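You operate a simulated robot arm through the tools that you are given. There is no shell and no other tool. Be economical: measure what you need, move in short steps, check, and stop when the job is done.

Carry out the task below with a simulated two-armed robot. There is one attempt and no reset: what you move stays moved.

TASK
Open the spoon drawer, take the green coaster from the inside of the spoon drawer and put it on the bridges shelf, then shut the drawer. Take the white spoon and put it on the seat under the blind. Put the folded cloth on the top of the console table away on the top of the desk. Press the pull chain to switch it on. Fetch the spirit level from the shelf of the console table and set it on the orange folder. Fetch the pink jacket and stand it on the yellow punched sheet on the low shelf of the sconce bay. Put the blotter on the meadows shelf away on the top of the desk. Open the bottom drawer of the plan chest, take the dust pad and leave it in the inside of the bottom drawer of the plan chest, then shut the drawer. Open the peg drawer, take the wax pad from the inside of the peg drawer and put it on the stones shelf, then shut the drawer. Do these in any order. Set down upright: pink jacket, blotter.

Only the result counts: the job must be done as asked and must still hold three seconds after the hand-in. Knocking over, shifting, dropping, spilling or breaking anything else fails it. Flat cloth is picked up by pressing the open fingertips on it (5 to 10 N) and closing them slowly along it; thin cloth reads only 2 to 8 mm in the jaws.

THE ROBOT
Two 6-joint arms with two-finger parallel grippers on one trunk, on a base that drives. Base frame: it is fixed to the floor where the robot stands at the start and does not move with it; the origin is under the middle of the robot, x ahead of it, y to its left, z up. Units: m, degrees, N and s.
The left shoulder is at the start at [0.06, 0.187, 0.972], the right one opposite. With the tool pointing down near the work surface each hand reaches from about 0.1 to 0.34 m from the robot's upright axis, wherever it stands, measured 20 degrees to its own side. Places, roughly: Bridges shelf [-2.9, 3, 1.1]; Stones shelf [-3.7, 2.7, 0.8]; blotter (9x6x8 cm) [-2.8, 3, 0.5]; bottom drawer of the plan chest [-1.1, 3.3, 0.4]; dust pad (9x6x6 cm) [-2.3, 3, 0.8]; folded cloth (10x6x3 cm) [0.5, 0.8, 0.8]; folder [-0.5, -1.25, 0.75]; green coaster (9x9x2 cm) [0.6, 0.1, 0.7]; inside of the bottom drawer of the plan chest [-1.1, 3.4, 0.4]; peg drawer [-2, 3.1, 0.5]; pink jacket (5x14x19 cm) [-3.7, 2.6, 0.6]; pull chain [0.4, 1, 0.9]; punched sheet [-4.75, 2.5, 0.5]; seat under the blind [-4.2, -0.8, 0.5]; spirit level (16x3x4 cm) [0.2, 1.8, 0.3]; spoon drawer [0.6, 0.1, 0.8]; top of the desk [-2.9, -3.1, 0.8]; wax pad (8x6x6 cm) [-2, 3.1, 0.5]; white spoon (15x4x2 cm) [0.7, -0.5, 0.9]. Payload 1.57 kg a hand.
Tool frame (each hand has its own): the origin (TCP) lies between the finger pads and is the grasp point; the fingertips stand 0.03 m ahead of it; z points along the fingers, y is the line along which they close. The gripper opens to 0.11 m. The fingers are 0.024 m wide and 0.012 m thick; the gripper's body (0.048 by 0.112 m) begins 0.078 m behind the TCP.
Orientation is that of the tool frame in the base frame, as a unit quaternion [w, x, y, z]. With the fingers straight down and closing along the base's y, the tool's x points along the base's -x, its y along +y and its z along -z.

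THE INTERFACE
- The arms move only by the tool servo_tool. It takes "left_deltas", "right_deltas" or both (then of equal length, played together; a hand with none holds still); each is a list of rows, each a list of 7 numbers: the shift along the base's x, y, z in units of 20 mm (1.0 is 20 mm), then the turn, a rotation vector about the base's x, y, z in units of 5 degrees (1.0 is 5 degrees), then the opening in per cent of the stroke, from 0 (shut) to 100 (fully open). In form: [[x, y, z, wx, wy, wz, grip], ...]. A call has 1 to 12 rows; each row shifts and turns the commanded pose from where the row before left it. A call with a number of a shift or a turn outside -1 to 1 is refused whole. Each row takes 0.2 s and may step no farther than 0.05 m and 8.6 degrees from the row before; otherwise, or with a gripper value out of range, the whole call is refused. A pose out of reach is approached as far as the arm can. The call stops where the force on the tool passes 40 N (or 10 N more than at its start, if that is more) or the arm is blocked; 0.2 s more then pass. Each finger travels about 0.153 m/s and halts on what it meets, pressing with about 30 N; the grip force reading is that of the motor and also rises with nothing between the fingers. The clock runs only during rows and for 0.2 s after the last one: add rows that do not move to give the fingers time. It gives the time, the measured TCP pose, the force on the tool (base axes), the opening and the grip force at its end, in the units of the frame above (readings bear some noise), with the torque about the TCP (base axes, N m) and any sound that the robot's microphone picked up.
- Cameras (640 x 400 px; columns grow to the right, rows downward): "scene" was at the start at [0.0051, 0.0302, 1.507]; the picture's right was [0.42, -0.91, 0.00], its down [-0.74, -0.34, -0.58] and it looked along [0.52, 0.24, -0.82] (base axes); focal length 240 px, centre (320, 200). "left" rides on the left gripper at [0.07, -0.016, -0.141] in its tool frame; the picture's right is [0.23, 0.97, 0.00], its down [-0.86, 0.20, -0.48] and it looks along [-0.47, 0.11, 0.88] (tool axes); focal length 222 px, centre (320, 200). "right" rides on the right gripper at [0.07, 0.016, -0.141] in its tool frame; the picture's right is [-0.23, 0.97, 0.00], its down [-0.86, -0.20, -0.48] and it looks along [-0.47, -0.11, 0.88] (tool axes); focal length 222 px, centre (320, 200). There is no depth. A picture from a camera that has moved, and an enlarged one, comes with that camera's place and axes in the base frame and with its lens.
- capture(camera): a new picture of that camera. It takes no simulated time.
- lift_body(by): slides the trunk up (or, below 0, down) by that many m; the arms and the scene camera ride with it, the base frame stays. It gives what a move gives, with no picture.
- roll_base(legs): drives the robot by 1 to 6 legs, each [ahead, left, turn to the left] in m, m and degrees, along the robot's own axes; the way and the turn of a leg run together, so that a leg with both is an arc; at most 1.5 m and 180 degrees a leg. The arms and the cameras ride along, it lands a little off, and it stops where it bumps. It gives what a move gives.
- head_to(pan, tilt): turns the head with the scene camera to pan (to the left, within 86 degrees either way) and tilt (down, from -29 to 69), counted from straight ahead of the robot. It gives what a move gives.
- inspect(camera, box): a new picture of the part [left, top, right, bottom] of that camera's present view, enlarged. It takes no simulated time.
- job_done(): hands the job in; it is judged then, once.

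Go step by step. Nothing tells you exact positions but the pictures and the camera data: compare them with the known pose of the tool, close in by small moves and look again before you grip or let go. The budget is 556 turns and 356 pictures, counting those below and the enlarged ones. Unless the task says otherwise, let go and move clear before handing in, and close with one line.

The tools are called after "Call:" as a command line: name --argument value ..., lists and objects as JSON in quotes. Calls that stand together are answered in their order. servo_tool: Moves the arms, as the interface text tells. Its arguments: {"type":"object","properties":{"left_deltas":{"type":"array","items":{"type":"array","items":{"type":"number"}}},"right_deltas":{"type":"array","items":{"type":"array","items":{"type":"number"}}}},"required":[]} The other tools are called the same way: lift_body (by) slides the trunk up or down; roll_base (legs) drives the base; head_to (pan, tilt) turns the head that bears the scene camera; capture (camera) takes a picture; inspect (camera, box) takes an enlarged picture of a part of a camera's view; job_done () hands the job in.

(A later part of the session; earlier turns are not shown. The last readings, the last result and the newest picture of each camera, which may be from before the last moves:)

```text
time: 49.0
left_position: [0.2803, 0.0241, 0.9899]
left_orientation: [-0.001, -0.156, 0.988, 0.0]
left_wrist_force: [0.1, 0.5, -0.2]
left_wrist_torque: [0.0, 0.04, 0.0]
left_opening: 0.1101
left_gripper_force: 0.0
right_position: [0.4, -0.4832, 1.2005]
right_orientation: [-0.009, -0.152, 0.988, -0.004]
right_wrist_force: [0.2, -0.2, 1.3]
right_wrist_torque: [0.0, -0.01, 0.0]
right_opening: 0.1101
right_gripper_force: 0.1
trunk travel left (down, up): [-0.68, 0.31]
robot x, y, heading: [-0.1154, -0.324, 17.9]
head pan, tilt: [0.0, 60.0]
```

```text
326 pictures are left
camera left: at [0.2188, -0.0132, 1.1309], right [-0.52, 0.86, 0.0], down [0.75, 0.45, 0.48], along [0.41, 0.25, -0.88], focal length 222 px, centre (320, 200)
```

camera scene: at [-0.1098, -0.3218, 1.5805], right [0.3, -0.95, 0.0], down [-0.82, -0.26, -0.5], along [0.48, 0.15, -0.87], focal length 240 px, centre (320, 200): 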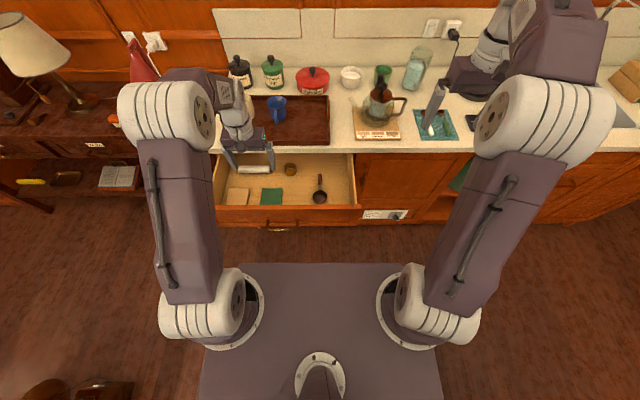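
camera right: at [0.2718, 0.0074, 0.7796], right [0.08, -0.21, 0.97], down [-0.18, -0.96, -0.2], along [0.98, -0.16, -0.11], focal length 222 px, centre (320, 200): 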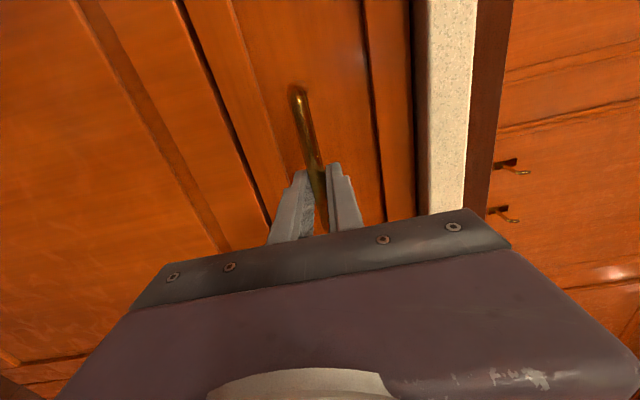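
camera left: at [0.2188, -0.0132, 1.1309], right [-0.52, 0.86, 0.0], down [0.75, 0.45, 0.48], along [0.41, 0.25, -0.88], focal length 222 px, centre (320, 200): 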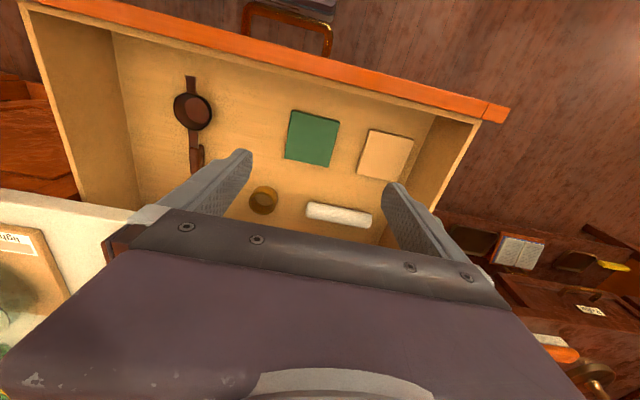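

Coaster centre is about [0.31, 0.025], top z≈0.715. I move the left hand over it and down to z≈0.82, then re-check.

Call:
servo_tool --left_deltas '[[0.5, 0.03, -0.9, 0, 0, 0, 100], [0.5, 0.03, -0.9, 0, 0, 0, 100], [0.5, 0.03, -0.9, 0, 0, 0, 100], [0, 0, -0.9, 0, 0, 0, 100], [0, 0, -0.9, 0, 0, 0, 100], [0, 0, -0.9, 0, 0, 0, 100], [0, 0, -0.9, 0, 0, 0, 100], [0, 0, -0.9, 0, 0, 0, 100], [0, 0, -0.9, 0, 0, 0, 100]]'

Call:
capture --camera "left"

Call:
inspect --camera "scene" --box '[180, 100, 380, 225]'

```text
time: 51.0
left_position: [0.3107, 0.0248, 0.8271]
left_orientation: [0.0, -0.156, 0.988, 0.0]
left_wrist_force: [0.8, 0.4, 0.0]
left_wrist_torque: [-0.01, 0.0, 0.01]
left_opening: 0.1101
left_gripper_force: 0.0
right_position: [0.4009, -0.4822, 1.199]
right_orientation: [-0.008, -0.153, 0.988, -0.004]
right_wrist_force: [0.6, 0.6, -1.0]
right_wrist_torque: [0.0, 0.0, 0.03]
right_opening: 0.1099
right_gripper_force: 0.2
trunk travel left (down, up): [-0.68, 0.31]
robot x, y, heading: [-0.1173, -0.3214, 17.9]
head pan, tilt: [0.0, 60.0]
```

```text
325 pictures are left
camera left: at [0.2492, -0.0109, 0.9686], right [-0.52, 0.86, 0.0], down [0.75, 0.45, 0.48], along [0.41, 0.25, -0.88], focal length 222 px, centre (320, 200)
```

left: 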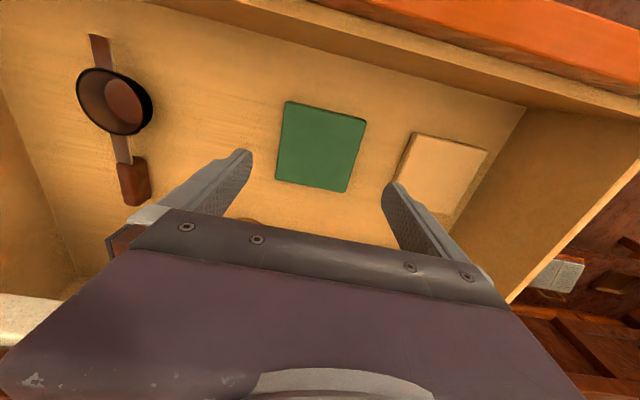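

```text
3.20 times, centred on (280, 162) of scene
camera zoom: at [-0.1092, -0.3213, 1.5805], right [0.31, -0.95, 0.0], down [-0.82, -0.26, -0.5], along [0.48, 0.15, -0.87], focal length 767 px, centre (448, 320)
```

zoom: 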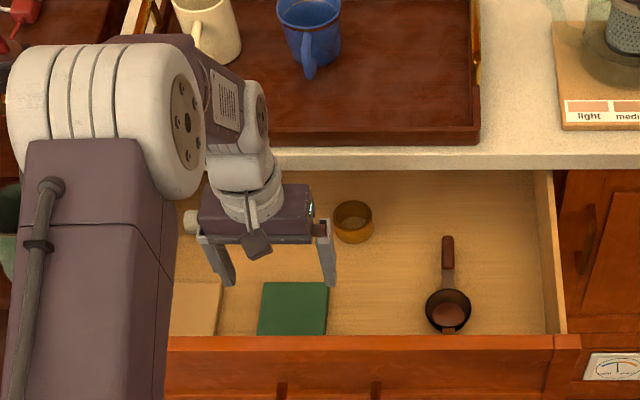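

Aligned within a few mm. I descend the last 9 cm.

Call:
servo_tool --left_deltas '[[-0.05, 0.05, -0.9, 0, 0, 0, 100], [0, 0, -0.9, 0, 0, 0, 100], [0, 0, -0.9, 0, 0, 0, 100], [0, 0, -0.9, 0, 0, 0, 100], [0, 0, -0.7, 0, 0, 0, 100], [0, 0, -0.3, 0, 0, 0, 100]]'

Call:
capture --camera "left"

```text
time: 52.3
left_position: [0.3164, 0.0285, 0.7452]
left_orientation: [0.009, -0.155, 0.988, 0.003]
left_wrist_force: [2.1, -1.8, 24.5]
left_wrist_torque: [-1.51, -0.18, -0.19]
left_opening: 0.1099
left_gripper_force: 0.2
right_position: [0.3984, -0.4851, 1.1999]
right_orientation: [-0.008, -0.154, 0.988, -0.004]
right_wrist_force: [-0.2, 0.8, 0.1]
right_wrist_torque: [0.01, 0.0, 0.0]
right_opening: 0.1101
right_gripper_force: 0.0
trunk travel left (down, up): [-0.68, 0.31]
robot x, y, heading: [-0.1153, -0.326, 17.6]
head pan, tilt: [0.0, 60.0]
stopped in row 6 (left hand): the force on the tool passed its limit (the readings are from after the stop); the commanded pose is now the measured one
```

```text
323 pictures are left
camera left: at [0.2511, -0.0094, 0.8864], right [-0.52, 0.86, 0.0], down [0.74, 0.45, 0.49], along [0.42, 0.25, -0.87], focal length 222 px, centre (320, 200)
```

left: 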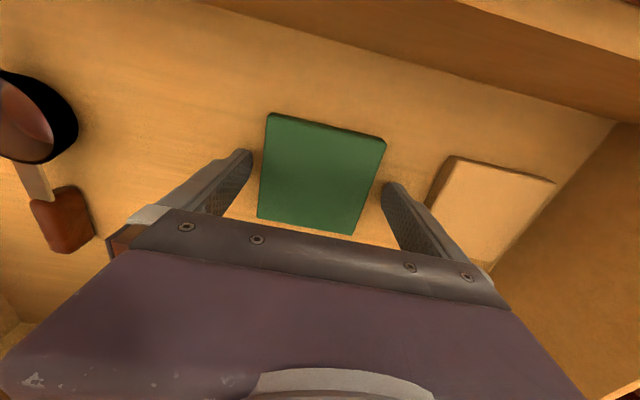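

Fingertips touched the drawer floor (z≈0.714) on either side of the coaster, laterally centred. I lift 4 mm, shift 1 cm back, and close.

Call:
servo_tool --left_deltas '[[0, 0, 0.2, 0, 0, 0, 100], [-0.48, -0.15, 0, 0, 0, 0, 100], [0, 0, 0, 0, 0, 0, 85], [0, 0, 0, 0, 0, 0, 75], [0, 0, 0, 0, 0, 0, 70], [0, 0, 0, 0, 0, 0, 70]]'

Call:
capture --camera "left"

```text
time: 53.7
left_position: [0.3043, 0.0256, 0.7468]
left_orientation: [0.006, -0.156, 0.988, 0.002]
left_wrist_force: [0.4, -1.0, 0.3]
left_wrist_torque: [0.04, 0.04, 0.0]
left_opening: 0.0846
left_gripper_force: 29.9
right_position: [0.401, -0.4815, 1.1996]
right_orientation: [-0.009, -0.153, 0.988, -0.004]
right_wrist_force: [0.3, -1.0, 0.4]
right_wrist_torque: [0.02, -0.03, 0.03]
right_opening: 0.1099
right_gripper_force: 0.1
trunk travel left (down, up): [-0.68, 0.31]
robot x, y, heading: [-0.1139, -0.3262, 17.7]
head pan, tilt: [0.0, 60.0]
```

```text
322 pictures are left
camera left: at [0.2412, -0.0117, 0.8878], right [-0.52, 0.86, 0.0], down [0.75, 0.45, 0.49], along [0.42, 0.25, -0.87], focal length 222 px, centre (320, 200)
```

left: 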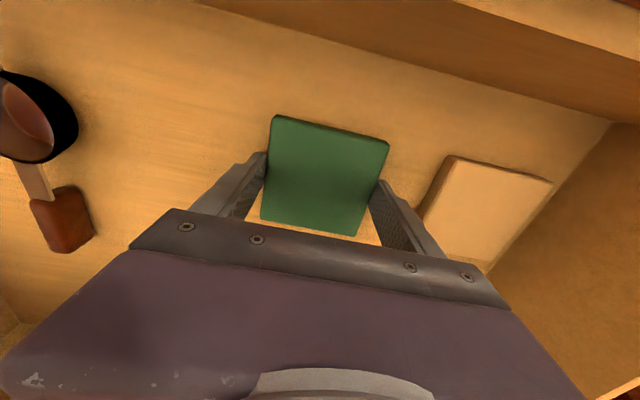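

The coaster is held at 85 mm. I lift it straight up.

Call:
servo_tool --left_deltas '[[0, 0, 0.5, 0, 0, 0, 60], [0, 0, 0.9, 0, 0, 0, 60], [0, 0, 1, 0, 0, 0, 60], [0, 0, 1, 0, 0, 0, 60], [0, 0, 1, 0, 0, 0, 60], [0, 0, 1, 0, 0, 0, 60], [0, 0, 1, 0, 0, 0, 60], [0, 0, 1, 0, 0, 0, 60], [0, 0, 1, 0, 0, 0, 60], [0, 0, 1, 0, 0, 0, 60], [0, 0, 1, 0, 0, 0, 60], [0, 0, 1, 0, 0, 0, 60]]'

Call:
capture --camera "left"

Call:
capture --camera "scene"

```text
time: 56.3
left_position: [0.3037, 0.0245, 0.975]
left_orientation: [0.005, -0.155, 0.988, 0.001]
left_wrist_force: [0.6, -0.6, 0.0]
left_wrist_torque: [-0.01, 0.01, -0.02]
left_opening: 0.0848
left_gripper_force: 30.3
right_position: [0.3997, -0.4824, 1.1997]
right_orientation: [-0.009, -0.153, 0.988, -0.003]
right_wrist_force: [0.4, 0.0, 0.6]
right_wrist_torque: [0.0, -0.02, 0.0]
right_opening: 0.1101
right_gripper_force: 0.0
trunk travel left (down, up): [-0.68, 0.31]
robot x, y, heading: [-0.1105, -0.32, 18.0]
head pan, tilt: [0.0, 60.0]
```

```text
321 pictures are left
camera left: at [0.2409, -0.0125, 1.116], right [-0.52, 0.86, 0.0], down [0.75, 0.45, 0.49], along [0.42, 0.25, -0.87], focal length 222 px, centre (320, 200)
```

left: 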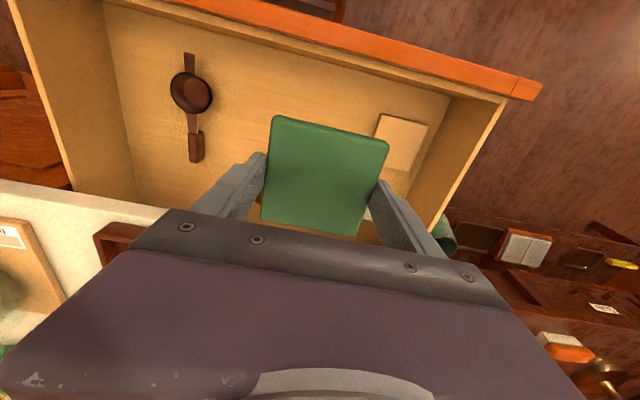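

```text
320 pictures are left
camera scene: at [-0.1099, -0.3218, 1.5805], right [0.31, -0.95, 0.0], down [-0.82, -0.26, -0.5], along [0.48, 0.15, -0.87], focal length 240 px, centre (320, 200)
```

scene: 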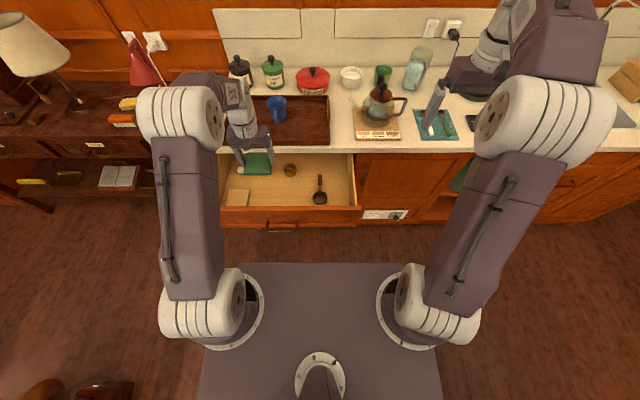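

Coaster lifted clear. Now I back off and strafe left in front of the open drawer, tucking the left hand in, so that I can push the drawer shut with the right hand.

Call:
roll_base --legs '[[-0.2, 0, 0], [0, 0.375, 0]]'

Call:
servo_tool --left_deltas '[[-0.905, 0.367, 0.4, 0, 0, 0, 60], [-0.905, 0.367, 0.4, 0, 0, 0, 60], [-0.905, 0.367, 0.4, 0, 0, 0, 60], [-0.905, 0.367, 0.4, 0, 0, 0, 60], [-0.905, 0.367, 0.4, 0, 0, 0, 60], [-0.905, 0.367, 0.4, 0, 0, 0, 60], [-0.905, 0.367, 0.4, 0, 0, 0, 60], [-0.905, 0.367, 0.4, 0, 0, 0, 60], [-0.905, 0.367, 0.4, 0, 0, 0, 60]]' --right_deltas '[[0.275, 0.26, 0, 0.968, -0.5, -0.769, 0], [0.275, 0.26, 0, 0.968, -0.5, -0.769, 0], [0.275, 0.26, 0, 0.968, -0.5, -0.769, 0], [0.275, 0.26, 0, 0.968, -0.5, -0.769, 0], [0.275, 0.26, 0, 0.968, -0.5, -0.769, 0], [0.275, 0.26, 0, 0.968, -0.5, -0.769, 0], [0.275, 0.26, 0, 0.968, -0.5, -0.769, 0], [0.275, 0.26, 0, 0.968, -0.5, -0.769, 0], [0.275, 0.26, 0, 0.968, -0.5, -0.769, 0]]'

Call:
servo_tool --right_deltas '[[0.275, 0.26, 0, 0.968, -0.5, -0.769, 0], [0.275, 0.26, 0, 0.968, -0.5, -0.769, 0], [0.275, 0.26, 0, 0.968, -0.5, -0.769, 0], [0.275, 0.26, 0, 0.968, -0.5, -0.769, 0], [0.275, 0.26, 0, 0.968, -0.5, -0.769, 0], [0.275, 0.26, 0, 0.968, -0.5, -0.769, 0], [0.275, 0.26, 0, 0.968, -0.5, -0.769, 0], [0.275, 0.26, 0, 0.968, -0.5, -0.769, 0], [0.275, 0.26, 0, 0.968, -0.5, -0.769, 0]]'

Call:
capture --camera "scene"

```text
time: 57.9
left_position: [0.1532, -0.0308, 0.9757]
left_orientation: [0.007, -0.15, 0.989, 0.002]
left_wrist_force: [-0.5, -0.7, -0.7]
left_wrist_torque: [0.02, -0.04, 0.02]
left_opening: 0.0847
left_gripper_force: 29.7
right_position: [0.2444, -0.5394, 1.2007]
right_orientation: [-0.007, -0.148, 0.989, -0.003]
right_wrist_force: [0.7, 0.2, -0.5]
right_wrist_torque: [0.02, 0.01, -0.02]
right_opening: 0.1098
right_gripper_force: 0.0
trunk travel left (down, up): [-0.68, 0.31]
robot x, y, heading: [-0.2698, -0.3787, 17.6]
head pan, tilt: [0.0, 60.0]
stopped in leg 1: the robot was blocked; the commanded pose is now the measured one
```

```text
time: 59.9
left_position: [-0.0079, 0.0356, 1.0479]
left_orientation: [0.007, -0.152, 0.988, 0.001]
left_wrist_force: [-0.8, 0.5, -0.3]
left_wrist_torque: [0.0, -0.05, -0.01]
left_opening: 0.0848
left_gripper_force: 29.9
right_position: [0.2943, -0.4915, 1.201]
right_orientation: [0.232, 0.156, 0.902, 0.33]
right_wrist_force: [-1.2, -0.5, 0.3]
right_wrist_torque: [0.0, 0.0, 0.02]
right_opening: 0.0
right_gripper_force: 21.4
trunk travel left (down, up): [-0.68, 0.31]
robot x, y, heading: [-0.2683, -0.3686, 17.4]
head pan, tilt: [0.0, 60.0]
```

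```text
time: 61.9
left_position: [-0.0068, 0.0364, 1.0466]
left_orientation: [0.005, -0.152, 0.988, 0.002]
left_wrist_force: [0.6, 0.1, -0.6]
left_wrist_torque: [-0.01, 0.02, -0.02]
left_opening: 0.0847
left_gripper_force: 30.1
right_position: [0.346, -0.4459, 1.1996]
right_orientation: [0.408, 0.417, 0.574, 0.575]
right_wrist_force: [0.2, 0.3, 0.5]
right_wrist_torque: [-0.03, -0.01, -0.02]
right_opening: 0.0
right_gripper_force: 21.6
trunk travel left (down, up): [-0.68, 0.31]
robot x, y, heading: [-0.2715, -0.373, 17.3]
head pan, tilt: [0.0, 60.0]
```

```text
319 pictures are left
camera scene: at [-0.2615, -0.372, 1.5805], right [0.3, -0.96, 0.0], down [-0.83, -0.26, -0.5], along [0.48, 0.15, -0.87], focal length 240 px, centre (320, 200)
```

scene: 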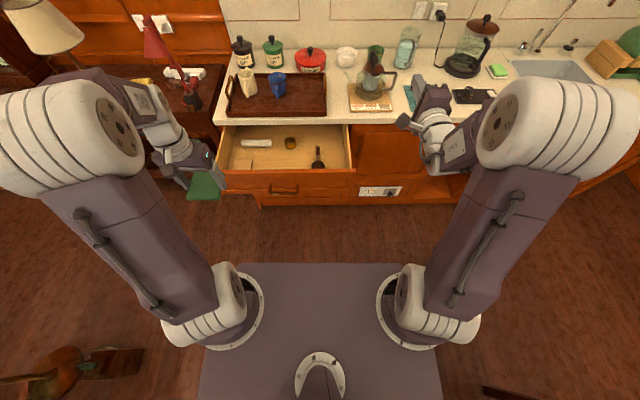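

The back leg was blocked by the table again, but I can strafe left from here and then back up. Then lower the hand to drawer height.

Call:
roll_base --legs '[[0.04, 0, 0], [0, 0.36, 0], [-0.12, 0, 0]]'

Call:
lift_body --by -0.4

Call:
capture --camera "scene"

Call:
capture --camera "right"

```text
time: 65.6
left_position: [-0.1883, 0.3532, 1.0476]
left_orientation: [0.005, -0.152, 0.988, 0.002]
left_wrist_force: [-1.1, -0.7, -0.4]
left_wrist_torque: [0.02, -0.06, 0.0]
left_opening: 0.0849
left_gripper_force: 29.9
right_position: [0.1632, -0.1278, 1.1998]
right_orientation: [0.408, 0.417, 0.574, 0.575]
right_wrist_force: [0.1, 0.5, 0.3]
right_wrist_torque: [0.0, -0.04, 0.02]
right_opening: 0.0
right_gripper_force: 21.6
trunk travel left (down, up): [-0.68, 0.31]
robot x, y, heading: [-0.45, -0.057, 17.2]
head pan, tilt: [0.0, 60.0]
```

```text
time: 69.4
left_position: [-0.1896, 0.3542, 0.6471]
left_orientation: [0.006, -0.151, 0.989, 0.002]
left_wrist_force: [0.8, 0.3, 0.2]
left_wrist_torque: [-0.01, 0.01, 0.0]
left_opening: 0.0847
left_gripper_force: 30.1
right_position: [0.1621, -0.1271, 0.7997]
right_orientation: [0.409, 0.417, 0.573, 0.575]
right_wrist_force: [-0.2, 0.1, 0.0]
right_wrist_torque: [-0.03, 0.02, 0.03]
right_opening: 0.0
right_gripper_force: 21.3
trunk travel left (down, up): [-0.28, 0.71]
robot x, y, heading: [-0.4449, -0.0583, 17.5]
head pan, tilt: [0.0, 60.0]
```

```text
318 pictures are left
camera scene: at [-0.4444, -0.0546, 1.1805], right [0.3, -0.96, 0.0], down [-0.83, -0.26, -0.5], along [0.48, 0.15, -0.87], focal length 240 px, centre (320, 200)
```

scene: 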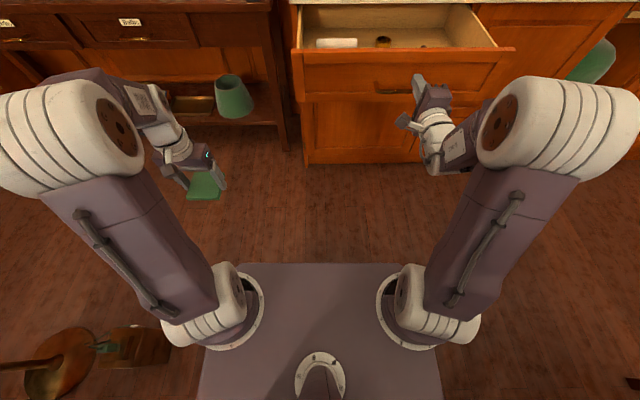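

```text
317 pictures are left
camera right: at [0.0074, -0.1059, 0.8176], right [0.08, -0.23, 0.97], down [-0.18, -0.96, -0.21], along [0.98, -0.16, -0.12], focal length 222 px, centre (320, 200)
```

right: 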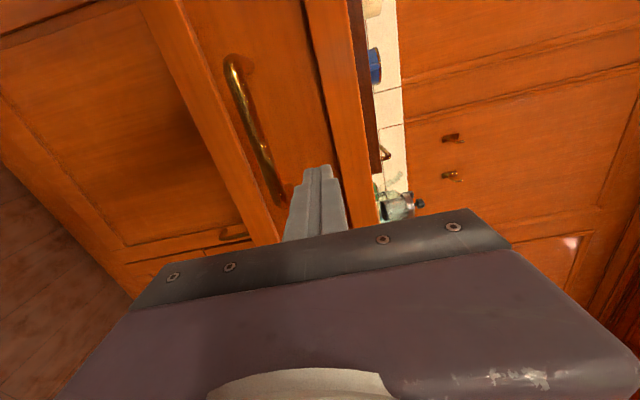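

The closed fingertips face the drawer front just above the handle's right end. I push by driving forward 0.2 m.

Call:
roll_base --legs '[[0.2, 0, 0]]'

Call:
capture --camera "scene"

```text
time: 71.0
left_position: [0.0012, 0.413, 0.6465]
left_orientation: [0.005, -0.152, 0.988, 0.001]
left_wrist_force: [0.3, 0.2, -1.0]
left_wrist_torque: [0.02, -0.03, -0.01]
left_opening: 0.0847
left_gripper_force: 29.9
right_position: [0.3554, -0.0683, 0.8]
right_orientation: [0.407, 0.417, 0.573, 0.576]
right_wrist_force: [1.3, 0.0, -0.6]
right_wrist_torque: [0.0, -0.01, 0.01]
right_opening: 0.0002
right_gripper_force: 21.9
trunk travel left (down, up): [-0.28, 0.71]
robot x, y, heading: [-0.2596, 0.0051, 17.4]
head pan, tilt: [0.0, 60.0]
```

```text
316 pictures are left
camera scene: at [-0.2526, 0.0049, 1.1805], right [0.3, -0.95, 0.0], down [-0.83, -0.26, -0.5], along [0.48, 0.15, -0.87], focal length 240 px, centre (320, 200)
```

scene: 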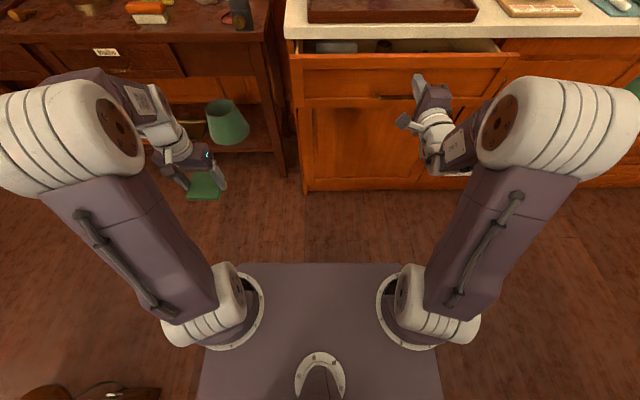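

The drawer is nearly in; I push the remaining ~0.1 m.

Call:
roll_base --legs '[[0.09, 0, 0]]'

Call:
capture --camera "scene"

```text
time: 72.1
left_position: [0.0868, 0.4401, 0.647]
left_orientation: [0.005, -0.152, 0.988, 0.002]
left_wrist_force: [0.0, -0.4, -0.4]
left_wrist_torque: [-0.01, 0.02, -0.02]
left_opening: 0.0848
left_gripper_force: 29.6
right_position: [0.441, -0.0395, 0.7988]
right_orientation: [0.406, 0.417, 0.574, 0.575]
right_wrist_force: [0.2, 0.3, 0.2]
right_wrist_torque: [-0.01, 0.01, 0.0]
right_opening: 0.0
right_gripper_force: 21.9
trunk travel left (down, up): [-0.28, 0.71]
robot x, y, heading: [-0.1751, 0.0298, 16.9]
head pan, tilt: [0.0, 60.0]
```

```text
315 pictures are left
camera scene: at [-0.1665, 0.0317, 1.1805], right [0.3, -0.95, 0.0], down [-0.83, -0.26, -0.5], along [0.48, 0.15, -0.87], focal length 240 px, centre (320, 200)
```

scene: 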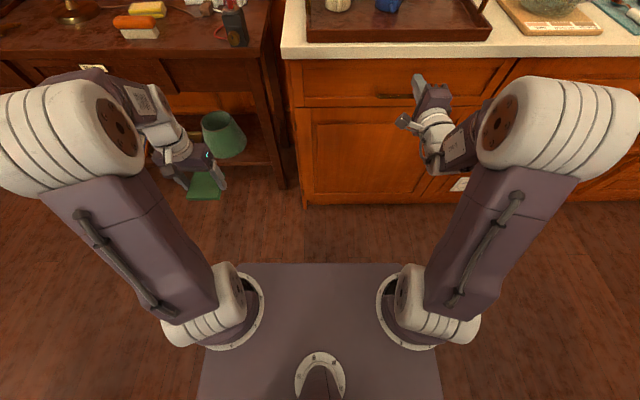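

Nearly flush. I nudge further in small steps until it resists.

Call:
roll_base --legs '[[0.02, 0, 0]]'

Call:
inspect --camera "scene" --box '[270, 40, 510, 190]'

```text
time: 73.0
left_position: [0.104, 0.4442, 0.6471]
left_orientation: [0.006, -0.15, 0.989, 0.001]
left_wrist_force: [-0.3, -0.9, -1.1]
left_wrist_torque: [-0.05, -0.02, 0.0]
left_opening: 0.0849
left_gripper_force: 29.6
right_position: [0.4553, -0.0349, 0.8011]
right_orientation: [0.408, 0.415, 0.574, 0.576]
right_wrist_force: [-5.7, -0.5, 2.1]
right_wrist_torque: [0.0, -0.09, -0.07]
right_opening: 0.0
right_gripper_force: 21.1
trunk travel left (down, up): [-0.28, 0.71]
robot x, y, heading: [-0.1524, 0.0341, 17.3]
head pan, tilt: [0.0, 60.0]
stopped in leg 1: the force on the tool passed its limit (the readings are from after the stop); the commanded pose is now the measured one
```

```text
2.67 times, centred on (390, 115) of scene
camera zoom: at [-0.1511, 0.0369, 1.1805], right [0.3, -0.96, 0.0], down [-0.83, -0.26, -0.5], along [0.48, 0.15, -0.87], focal length 639 px, centre (133, 427)
```

zoom: 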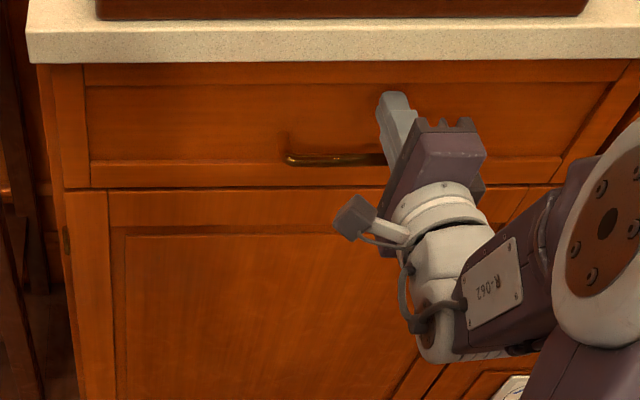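

The drawer is shut (force stop, flush). Next the white spoon: I back off a bit, raise the trunk, and turn the right hand down again.

Call:
roll_base --legs '[[-0.12, 0, 0]]'

Call:
lift_body --by 0.4

Call:
servo_tool --right_deltas '[[0, -0.1, 0.1, -0.968, 0.5, 0.769, 100], [0, -0.1, 0.1, -0.968, 0.5, 0.769, 100], [0, -0.1, 0.1, -0.968, 0.5, 0.769, 100], [0, -0.1, 0.1, -0.968, 0.5, 0.769, 100], [0, -0.1, 0.1, -0.968, 0.5, 0.769, 100], [0, -0.1, 0.1, -0.968, 0.5, 0.769, 100], [0, -0.1, 0.1, -0.968, 0.5, 0.769, 100], [0, -0.1, 0.1, -0.968, 0.5, 0.769, 100], [0, -0.1, 0.1, -0.968, 0.5, 0.769, 100]]'

Call:
servo_tool --right_deltas '[[0, -0.1, 0.1, -0.968, 0.5, 0.769, 100], [0, -0.1, 0.1, -0.968, 0.5, 0.769, 100], [0, -0.1, 0.1, -0.968, 0.5, 0.769, 100], [0, -0.1, 0.1, -0.968, 0.5, 0.769, 100], [0, -0.1, 0.1, -0.968, 0.5, 0.769, 100], [0, -0.1, 0.1, -0.968, 0.5, 0.769, 100], [0, -0.1, 0.1, -0.968, 0.5, 0.769, 100], [0, -0.1, 0.1, -0.968, 0.5, 0.769, 100], [0, -0.1, 0.1, -0.968, 0.5, 0.769, 100]]'

Call:
roll_base --legs '[[0, -0.45, 0]]'

Call:
head_to --pan -20 --tilt 50

Call:
capture --camera "scene"

Call:
capture --camera "right"

```text
time: 74.2
left_position: [-0.0116, 0.4104, 0.6484]
left_orientation: [0.006, -0.151, 0.988, 0.002]
left_wrist_force: [0.2, -0.1, -0.3]
left_wrist_torque: [0.01, 0.0, -0.03]
left_opening: 0.085
left_gripper_force: 30.0
right_position: [0.3418, -0.0717, 0.8]
right_orientation: [0.408, 0.416, 0.573, 0.576]
right_wrist_force: [-0.4, -0.1, 0.6]
right_wrist_torque: [-0.01, -0.01, 0.03]
right_opening: 0.0
right_gripper_force: 21.9
trunk travel left (down, up): [-0.28, 0.71]
robot x, y, heading: [-0.2706, 0.0044, 17.3]
head pan, tilt: [0.0, 60.0]
```

```text
time: 78.1
left_position: [-0.011, 0.4091, 1.0471]
left_orientation: [0.005, -0.151, 0.989, 0.002]
left_wrist_force: [0.5, 0.8, 0.3]
left_wrist_torque: [-0.03, 0.01, 0.07]
left_opening: 0.085
left_gripper_force: 30.2
right_position: [0.3405, -0.0704, 1.1994]
right_orientation: [0.407, 0.417, 0.574, 0.576]
right_wrist_force: [-0.1, 0.5, 0.0]
right_wrist_torque: [-0.02, -0.01, -0.01]
right_opening: 0.0001
right_gripper_force: 21.1
trunk travel left (down, up): [-0.68, 0.31]
robot x, y, heading: [-0.2697, -0.0018, 17.4]
head pan, tilt: [0.0, 60.0]
```

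```text
time: 80.1
left_position: [-0.0097, 0.4103, 1.0461]
left_orientation: [0.006, -0.151, 0.988, 0.002]
left_wrist_force: [0.2, 0.6, -0.5]
left_wrist_torque: [-0.01, 0.0, -0.04]
left_opening: 0.085
left_gripper_force: 30.3
right_position: [0.3422, -0.0894, 1.2176]
right_orientation: [0.229, 0.155, 0.903, 0.329]
right_wrist_force: [0.3, -0.2, -1.1]
right_wrist_torque: [0.02, 0.01, -0.01]
right_opening: 0.1099
right_gripper_force: 0.0
trunk travel left (down, up): [-0.68, 0.31]
robot x, y, heading: [-0.2686, 0.0001, 17.4]
head pan, tilt: [0.0, 60.0]
```

```text
time: 82.1
left_position: [-0.0115, 0.4101, 1.0467]
left_orientation: [0.006, -0.152, 0.988, 0.002]
left_wrist_force: [-0.2, 0.5, 0.2]
left_wrist_torque: [0.0, 0.0, 0.04]
left_opening: 0.0848
left_gripper_force: 29.7
right_position: [0.2932, -0.1125, 1.2041]
right_orientation: [0.005, -0.132, 0.991, 0.014]
right_wrist_force: [-0.2, -0.3, -0.3]
right_wrist_torque: [0.03, -0.02, 0.01]
right_opening: 0.1098
right_gripper_force: 0.1
right hand out of reach, approached as far as the arm can: row 5, 6, 8, 9
trunk travel left (down, up): [-0.68, 0.31]
robot x, y, heading: [-0.2696, 0.0014, 17.3]
head pan, tilt: [0.0, 60.0]
```

```text
time: 84.8
left_position: [0.1237, -0.0213, 1.0469]
left_orientation: [0.005, -0.151, 0.989, 0.001]
left_wrist_force: [-0.2, 0.3, -0.4]
left_wrist_torque: [-0.01, 0.03, -0.02]
left_opening: 0.0847
left_gripper_force: 29.9
right_position: [0.4282, -0.5442, 1.2037]
right_orientation: [0.004, -0.132, 0.991, 0.015]
right_wrist_force: [0.8, 0.7, 0.0]
right_wrist_torque: [-0.05, 0.0, 0.0]
right_opening: 0.11
right_gripper_force: 0.1
trunk travel left (down, up): [-0.68, 0.31]
robot x, y, heading: [-0.1327, -0.4343, 17.1]
head pan, tilt: [0.0, 60.0]
```

```text
time: 85.6
left_position: [0.1247, -0.0233, 1.0466]
left_orientation: [0.005, -0.152, 0.988, 0.002]
left_wrist_force: [-0.2, -0.4, 1.0]
left_wrist_torque: [0.0, 0.02, 0.02]
left_opening: 0.0849
left_gripper_force: 29.6
right_position: [0.4305, -0.5457, 1.2036]
right_orientation: [0.004, -0.132, 0.991, 0.014]
right_wrist_force: [0.0, -0.3, 0.0]
right_wrist_torque: [0.01, -0.02, 0.02]
right_opening: 0.11
right_gripper_force: 0.1
trunk travel left (down, up): [-0.68, 0.31]
robot x, y, heading: [-0.1402, -0.431, 17.5]
head pan, tilt: [-20.0, 50.0]
```

```text
313 pictures are left
camera scene: at [-0.1173, -0.4542, 1.593], right [-0.05, -1.0, 0.0], down [-0.77, 0.04, -0.64], along [0.64, -0.03, -0.77], focal length 240 px, centre (320, 200)
```

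scene: 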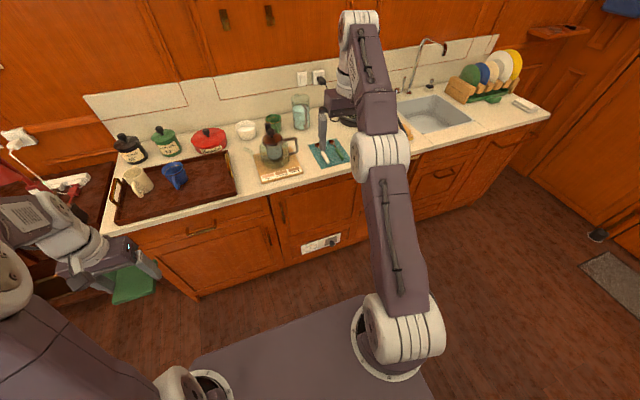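

```text
312 pictures are left
camera right: at [0.3573, -0.5509, 1.3446], right [-0.03, 1.0, 0.03], down [0.88, 0.02, 0.48], along [0.48, 0.04, -0.87], focal length 222 px, centre (320, 200)
```

right: 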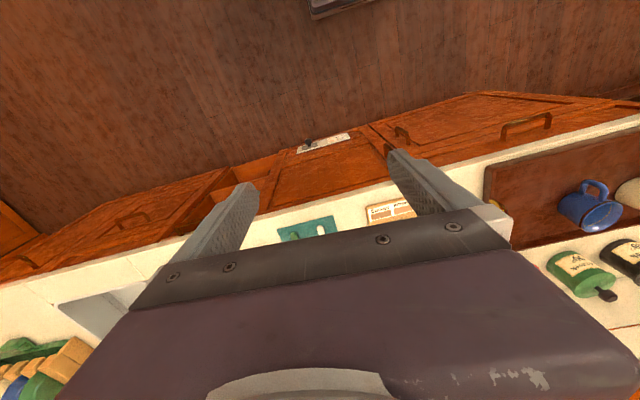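

The teal mat with the spoons is ahead of the right hand. I drive 0.2 m closer and look down.

Call:
roll_base --legs '[[0.2, 0, 0]]'

Call:
servo_tool --right_deltas '[[0, 0, 0, 0.1, 0, 0.5, 100], [0.95, 0.3, -1, 0, 0, 0, 100], [0.95, 0.3, -1, 0, 0, 0, 100]]'

Call:
capture --camera "right"

Call:
inspect --camera "scene" --box '[230, 80, 470, 230]'

```text
time: 87.2
left_position: [0.3151, 0.0363, 1.0477]
left_orientation: [0.006, -0.151, 0.989, 0.001]
left_wrist_force: [-0.1, -0.2, -0.4]
left_wrist_torque: [0.0, -0.02, -0.01]
left_opening: 0.085
left_gripper_force: 30.2
right_position: [0.6196, -0.4861, 1.2044]
right_orientation: [0.005, -0.132, 0.991, 0.014]
right_wrist_force: [-0.2, 0.0, 0.7]
right_wrist_torque: [0.01, -0.01, 0.02]
right_opening: 0.1099
right_gripper_force: 0.0
trunk travel left (down, up): [-0.68, 0.31]
robot x, y, heading: [0.0554, -0.3745, 17.4]
head pan, tilt: [-20.0, 50.0]
```

```text
time: 88.0
left_position: [0.3155, 0.0378, 1.0467]
left_orientation: [0.005, -0.15, 0.989, 0.002]
left_wrist_force: [-0.7, -0.1, -0.6]
left_wrist_torque: [-0.02, -0.03, 0.0]
left_opening: 0.0852
left_gripper_force: 30.0
right_position: [0.6411, -0.4773, 1.1663]
right_orientation: [0.005, -0.153, 0.988, 0.019]
right_wrist_force: [0.4, 0.1, -0.9]
right_wrist_torque: [0.03, 0.0, -0.01]
right_opening: 0.1101
right_gripper_force: 0.0
right hand out of reach, approached as far as the arm can: row 2, 3
trunk travel left (down, up): [-0.68, 0.31]
robot x, y, heading: [0.0546, -0.3747, 17.1]
head pan, tilt: [-20.0, 50.0]
```

```text
311 pictures are left
camera right: at [0.5705, -0.4873, 1.3064], right [-0.08, 1.0, 0.04], down [0.87, 0.05, 0.48], along [0.48, 0.07, -0.87], focal length 222 px, centre (320, 200)
```

right: 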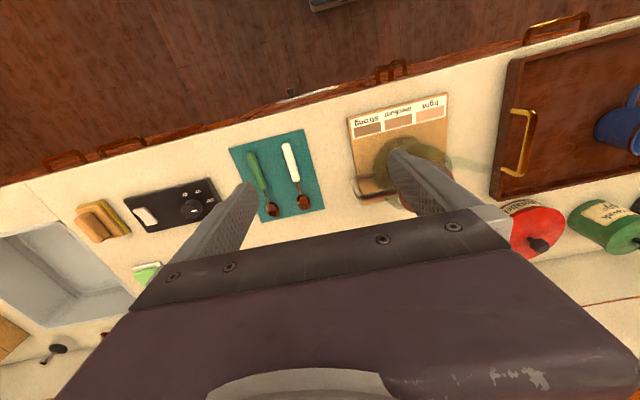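

```text
2.67 times, centred on (350, 155) of scene
camera zoom: at [0.0748, -0.3947, 1.5931], right [-0.05, -1.0, 0.0], down [-0.77, 0.04, -0.64], along [0.64, -0.03, -0.77], focal length 639 px, centre (240, 320)
```

zoom: 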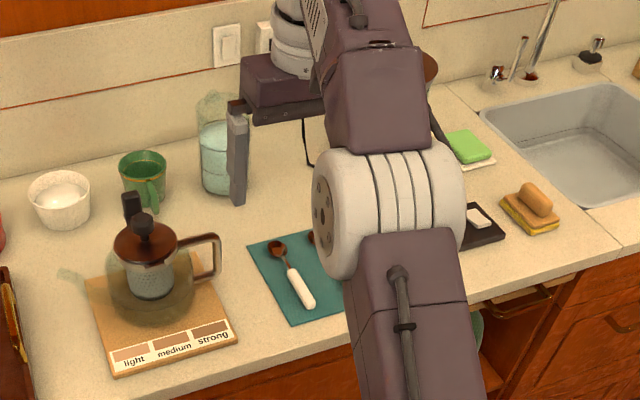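

Spoon handle centre is about [0.73, -0.513, 0.885], lying along the hand's x direction – good for gripping as is. I lower to about z=1.0 over it.

Call:
servo_tool --right_deltas '[[0, -0.2, -1, 0, 0, 0, 60], [0, -0.2, -1, 0, 0, 0, 50], [0.2, -0.2, -1, 0, 0, 0, 50], [0.5, -0.2, -1, 0, 0, 0, 50], [0.6, -0.2, -1, 0, 0, 0, 50], [0.6, -0.2, -1, 0, 0, 0, 50], [0.6, -0.2, -1, 0, 0, 0, 50], [0.6, -0.2, -1, 0, 0, 0, 50], [0.6, -0.2, 0, 0, 0, 0, 50]]'

Call:
capture --camera "right"

```text
time: 90.0
left_position: [0.3152, 0.0385, 1.0483]
left_orientation: [0.005, -0.152, 0.988, 0.002]
left_wrist_force: [0.0, -1.0, -1.0]
left_wrist_torque: [-0.03, -0.02, 0.02]
left_opening: 0.0847
left_gripper_force: 29.6
right_position: [0.7009, -0.5112, 1.0034]
right_orientation: [0.005, -0.153, 0.988, 0.019]
right_wrist_force: [0.8, -0.3, 0.1]
right_wrist_torque: [0.0, 0.0, -0.01]
right_opening: 0.0549
right_gripper_force: 0.1
right hand out of reach, approached as far as the arm can: row 8, 9
trunk travel left (down, up): [-0.68, 0.31]
robot x, y, heading: [0.0534, -0.373, 17.3]
head pan, tilt: [-20.0, 50.0]
```

```text
309 pictures are left
camera right: at [0.6293, -0.5217, 1.144], right [-0.08, 1.0, 0.04], down [0.87, 0.05, 0.48], along [0.48, 0.07, -0.87], focal length 222 px, centre (320, 200)
```

right: 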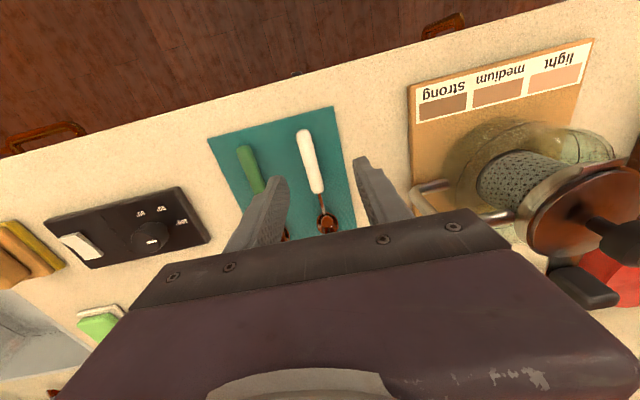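

I drive 2.5 cm closer so the fingers come to the middle of the handle, then centre in y.

Call:
roll_base --legs '[[0.025, 0, 0]]'

Call:
servo_tool --right_deltas '[[0, -0.5, -0.5, 0, 0, 0, 45], [0, 0, -1, 0, 0, 0, 45], [0, 0, -1, 0, 0, 0, 45]]'

Call:
capture --camera "right"

```text
time: 90.8
left_position: [0.3365, 0.0427, 1.0494]
left_orientation: [0.007, -0.15, 0.989, 0.002]
left_wrist_force: [-1.0, -0.5, -0.1]
left_wrist_torque: [-0.01, -0.02, -0.01]
left_opening: 0.0848
left_gripper_force: 29.4
right_position: [0.7204, -0.5064, 1.0059]
right_orientation: [0.006, -0.153, 0.988, 0.02]
right_wrist_force: [-0.4, 0.0, -0.2]
right_wrist_torque: [0.04, -0.06, 0.0]
right_opening: 0.0548
right_gripper_force: 0.1
trunk travel left (down, up): [-0.68, 0.31]
robot x, y, heading: [0.0831, -0.3646, 17.2]
head pan, tilt: [-20.0, 50.0]
```

```text
time: 91.6
left_position: [0.3393, 0.0443, 1.0469]
left_orientation: [0.005, -0.151, 0.989, 0.001]
left_wrist_force: [0.4, -0.6, 0.2]
left_wrist_torque: [-0.01, 0.0, -0.01]
left_opening: 0.0848
left_gripper_force: 30.0
right_position: [0.7256, -0.5143, 0.9537]
right_orientation: [0.005, -0.151, 0.988, 0.019]
right_wrist_force: [0.4, 0.1, -0.1]
right_wrist_torque: [0.02, 0.0, -0.04]
right_opening: 0.0496
right_gripper_force: 0.1
trunk travel left (down, up): [-0.68, 0.31]
robot x, y, heading: [0.0784, -0.3699, 17.2]
head pan, tilt: [-20.0, 50.0]
```

```text
308 pictures are left
camera right: at [0.6539, -0.5246, 1.0939], right [-0.08, 1.0, 0.04], down [0.87, 0.05, 0.48], along [0.48, 0.07, -0.87], focal length 222 px, centre (320, 200)
```

right: 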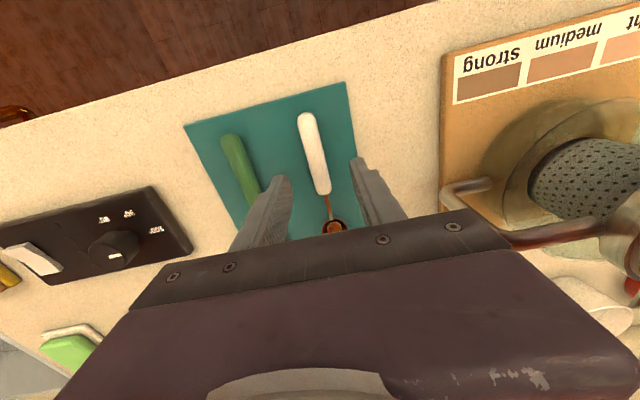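

Handle is between the fingers with clearance to the green spoon. I narrow slightly and descend.

Call:
servo_tool --right_deltas '[[0, -0.15, -0.7, 0, 0, 0, 36], [0, 0, -0.8, 0, 0, 0, 36], [0, 0, -0.6, 0, 0, 0, 36], [0, 0, -0.4, 0, 0, 0, 36]]'

Call:
capture --camera "right"

```text
time: 92.7
left_position: [0.3346, 0.0437, 1.0473]
left_orientation: [0.006, -0.151, 0.989, 0.002]
left_wrist_force: [0.5, -0.2, -0.3]
left_wrist_torque: [0.01, 0.04, 0.0]
left_opening: 0.0846
left_gripper_force: 29.4
right_position: [0.725, -0.5193, 0.9159]
right_orientation: [0.014, -0.152, 0.988, 0.016]
right_wrist_force: [-14.8, -2.4, 25.2]
right_wrist_torque: [-0.76, 0.5, -0.3]
right_opening: 0.0369
right_gripper_force: 0.1
trunk travel left (down, up): [-0.68, 0.31]
robot x, y, heading: [0.0766, -0.367, 17.3]
head pan, tilt: [-20.0, 50.0]
stopped in row 4 (right hand): the force on the tool passed its limit (the readings are from after the stop); the commanded pose is now the measured one
```

```text
307 pictures are left
camera right: at [0.6504, -0.5283, 1.054], right [-0.08, 1.0, 0.04], down [0.86, 0.05, 0.5], along [0.5, 0.07, -0.87], focal length 222 px, centre (320, 200)
```

right: 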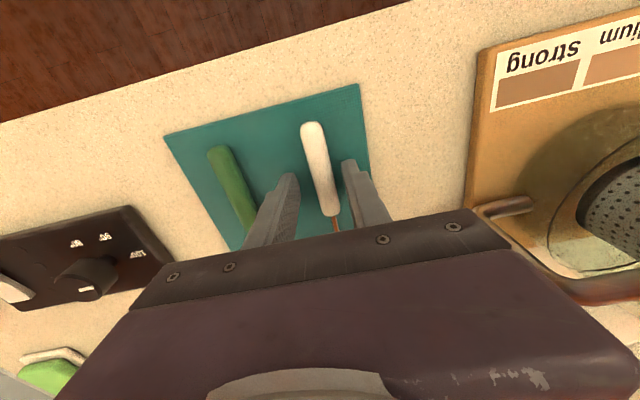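

The tips touched the mat, straddling the white handle. I lift a hair and close.

Call:
servo_tool --right_deltas '[[0, 0, 0.25, 0, 0, 0, 36], [0, 0, 0, 0, 0, 0, 20], [0, 0, 0, 0, 0, 0, 5], [0, 0, 0, 0, 0, 0, 5], [0, 0, 0, 0, 0, 0, 5]]'

Call:
servo_tool --right_deltas '[[0, 0, 0.5, 0, 0, 0, 5], [0, 0, 1, 0, 0, 0, 5], [0, 0, 1, 0, 0, 0, 5], [0, 0, 1, 0, 0, 0, 5], [0, 0, 1, 0, 0, 0, 5], [0, 0, 1, 0, 0, 0, 5], [0, 0, 1, 0, 0, 0, 5], [0, 0, 1, 0, 0, 0, 5], [0, 0, 1, 0, 0, 0, 5], [0, 0, 1, 0, 0, 0, 5]]'

Call:
capture --camera "right"

```text
time: 93.9
left_position: [0.3384, 0.0436, 1.0479]
left_orientation: [0.004, -0.151, 0.988, 0.001]
left_wrist_force: [0.3, 0.0, -0.3]
left_wrist_torque: [0.02, -0.03, -0.02]
left_opening: 0.0847
left_gripper_force: 30.2
right_position: [0.7299, -0.5183, 0.9145]
right_orientation: [0.012, -0.153, 0.988, 0.017]
right_wrist_force: [-0.5, -2.6, 3.2]
right_wrist_torque: [-0.09, -0.01, 0.02]
right_opening: 0.0159
right_gripper_force: 30.4
trunk travel left (down, up): [-0.68, 0.31]
robot x, y, heading: [0.0792, -0.3656, 17.3]
head pan, tilt: [-20.0, 50.0]
```

```text
time: 96.1
left_position: [0.3387, 0.0428, 1.0477]
left_orientation: [0.004, -0.151, 0.989, 0.002]
left_wrist_force: [0.1, -0.4, -0.1]
left_wrist_torque: [0.02, 0.02, 0.0]
left_opening: 0.0848
left_gripper_force: 30.0
right_position: [0.7007, -0.5178, 1.0978]
right_orientation: [0.012, -0.153, 0.988, 0.018]
right_wrist_force: [1.1, -0.7, -0.3]
right_wrist_torque: [-0.01, -0.05, -0.01]
right_opening: 0.0158
right_gripper_force: 30.2
right hand out of reach, approached as far as the arm can: row 6, 7, 8, 9, 10
trunk travel left (down, up): [-0.68, 0.31]
robot x, y, heading: [0.0798, -0.3654, 17.3]
head pan, tilt: [-20.0, 50.0]
```

```text
306 pictures are left
camera right: at [0.628, -0.5278, 1.2365], right [-0.08, 1.0, 0.04], down [0.87, 0.05, 0.5], along [0.49, 0.07, -0.87], focal length 222 px, centre (320, 200)
```

right: 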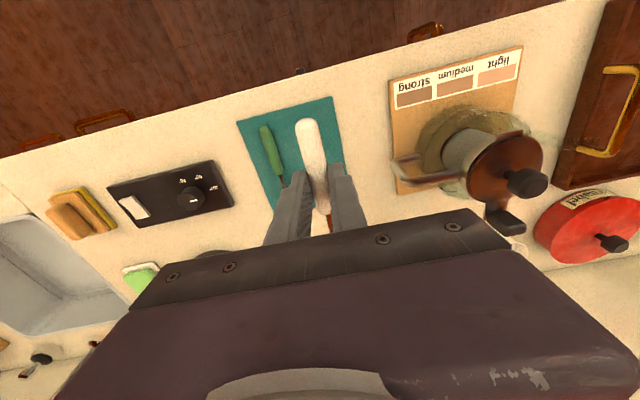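

Both items are held. I back off from the counter, tuck in the right hand, and move to open floor to look back over the room.

Call:
roll_base --legs '[[-0.2, 0, 0], [0, 0.5, 0]]'

Call:
servo_tool --right_deltas '[[-0.93, 0.17, 0, 0, 0, 0, 5], [-0.93, 0.17, 0, 0, 0, 0, 5], [-0.93, 0.17, 0, 0, 0, 0, 5], [-0.93, 0.17, 0, 0, 0, 0, 5], [-0.93, 0.17, 0, 0, 0, 0, 5], [-0.93, 0.17, 0, 0, 0, 0, 5], [-0.93, 0.17, 0, 0, 0, 0, 5], [-0.93, 0.17, 0, 0, 0, 0, 5]]'

Call:
head_to --pan 80 --tilt 20

Call:
roll_base --legs '[[0, 0, 70]]'

Call:
capture --camera "scene"

```text
time: 100.2
left_position: [-0.0015, 0.4652, 1.0468]
left_orientation: [0.005, -0.152, 0.988, 0.002]
left_wrist_force: [1.1, -0.1, -0.5]
left_wrist_torque: [-0.01, 0.03, -0.01]
left_opening: 0.0846
left_gripper_force: 29.9
right_position: [0.3614, -0.0969, 1.0958]
right_orientation: [0.012, -0.154, 0.988, 0.017]
right_wrist_force: [0.2, 0.2, -0.2]
right_wrist_torque: [-0.02, 0.0, 0.02]
right_opening: 0.0154
right_gripper_force: 29.4
trunk travel left (down, up): [-0.68, 0.31]
robot x, y, heading: [-0.2589, 0.0536, 17.5]
head pan, tilt: [-20.0, 50.0]
```

```text
time: 102.0
left_position: [-0.0019, 0.4641, 1.0454]
left_orientation: [0.005, -0.152, 0.988, 0.002]
left_wrist_force: [-0.4, -0.7, -0.6]
left_wrist_torque: [0.01, -0.01, 0.0]
left_opening: 0.0847
left_gripper_force: 30.2
right_position: [0.3617, -0.0965, 1.0976]
right_orientation: [0.013, -0.155, 0.988, 0.018]
right_wrist_force: [0.5, 0.1, -0.6]
right_wrist_torque: [-0.02, 0.05, 0.04]
right_opening: 0.0158
right_gripper_force: 30.1
right hand out of reach, approached as far as the arm can: row 1, 2, 3, 4, 5, 6, 7, 8
trunk travel left (down, up): [-0.68, 0.31]
robot x, y, heading: [-0.2633, 0.052, 17.4]
head pan, tilt: [-20.0, 50.0]
```

```text
time: 103.8
left_position: [-0.0044, 0.4643, 1.0468]
left_orientation: [0.006, -0.153, 0.988, 0.002]
left_wrist_force: [-0.5, -0.4, -0.1]
left_wrist_torque: [0.01, 0.0, 0.02]
left_opening: 0.0848
left_gripper_force: 30.5
right_position: [0.3615, -0.0954, 1.0965]
right_orientation: [0.012, -0.154, 0.988, 0.019]
right_wrist_force: [-0.8, 0.2, -1.5]
right_wrist_torque: [-0.04, 0.0, 0.0]
right_opening: 0.0157
right_gripper_force: 29.9
trunk travel left (down, up): [-0.68, 0.31]
robot x, y, heading: [-0.2621, 0.053, 17.4]
head pan, tilt: [80.0, 20.0]
```

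```text
time: 107.2
left_position: [-0.5563, 0.4394, 1.0468]
left_orientation: [0.004, -0.689, 0.725, 0.005]
left_wrist_force: [0.0, 0.0, -0.6]
left_wrist_torque: [0.01, 0.01, -0.04]
left_opening: 0.085
left_gripper_force: 30.7
right_position: [0.0956, 0.5874, 1.0964]
right_orientation: [0.001, -0.69, 0.723, 0.021]
right_wrist_force: [-0.5, -0.4, 0.3]
right_wrist_torque: [0.04, 0.0, -0.01]
right_opening: 0.0161
right_gripper_force: 30.3
trunk travel left (down, up): [-0.68, 0.31]
robot x, y, heading: [-0.2603, 0.0499, 86.9]
head pan, tilt: [80.0, 20.0]
```

```text
305 pictures are left
camera scene: at [-0.3564, 0.0145, 1.6387], right [0.23, 0.97, 0.0], down [0.33, -0.08, -0.94], along [-0.92, 0.21, -0.34], focal length 240 px, centre (320, 200)
```

scene: 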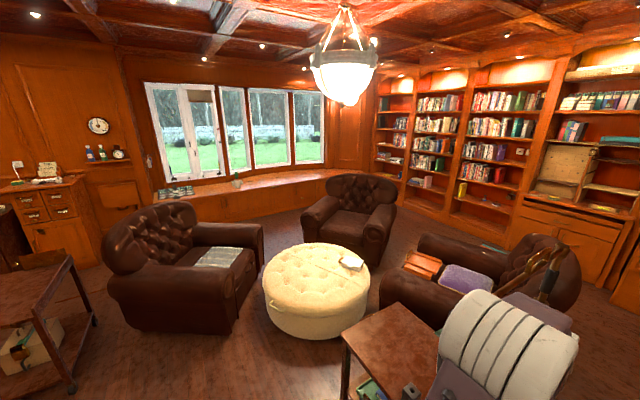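

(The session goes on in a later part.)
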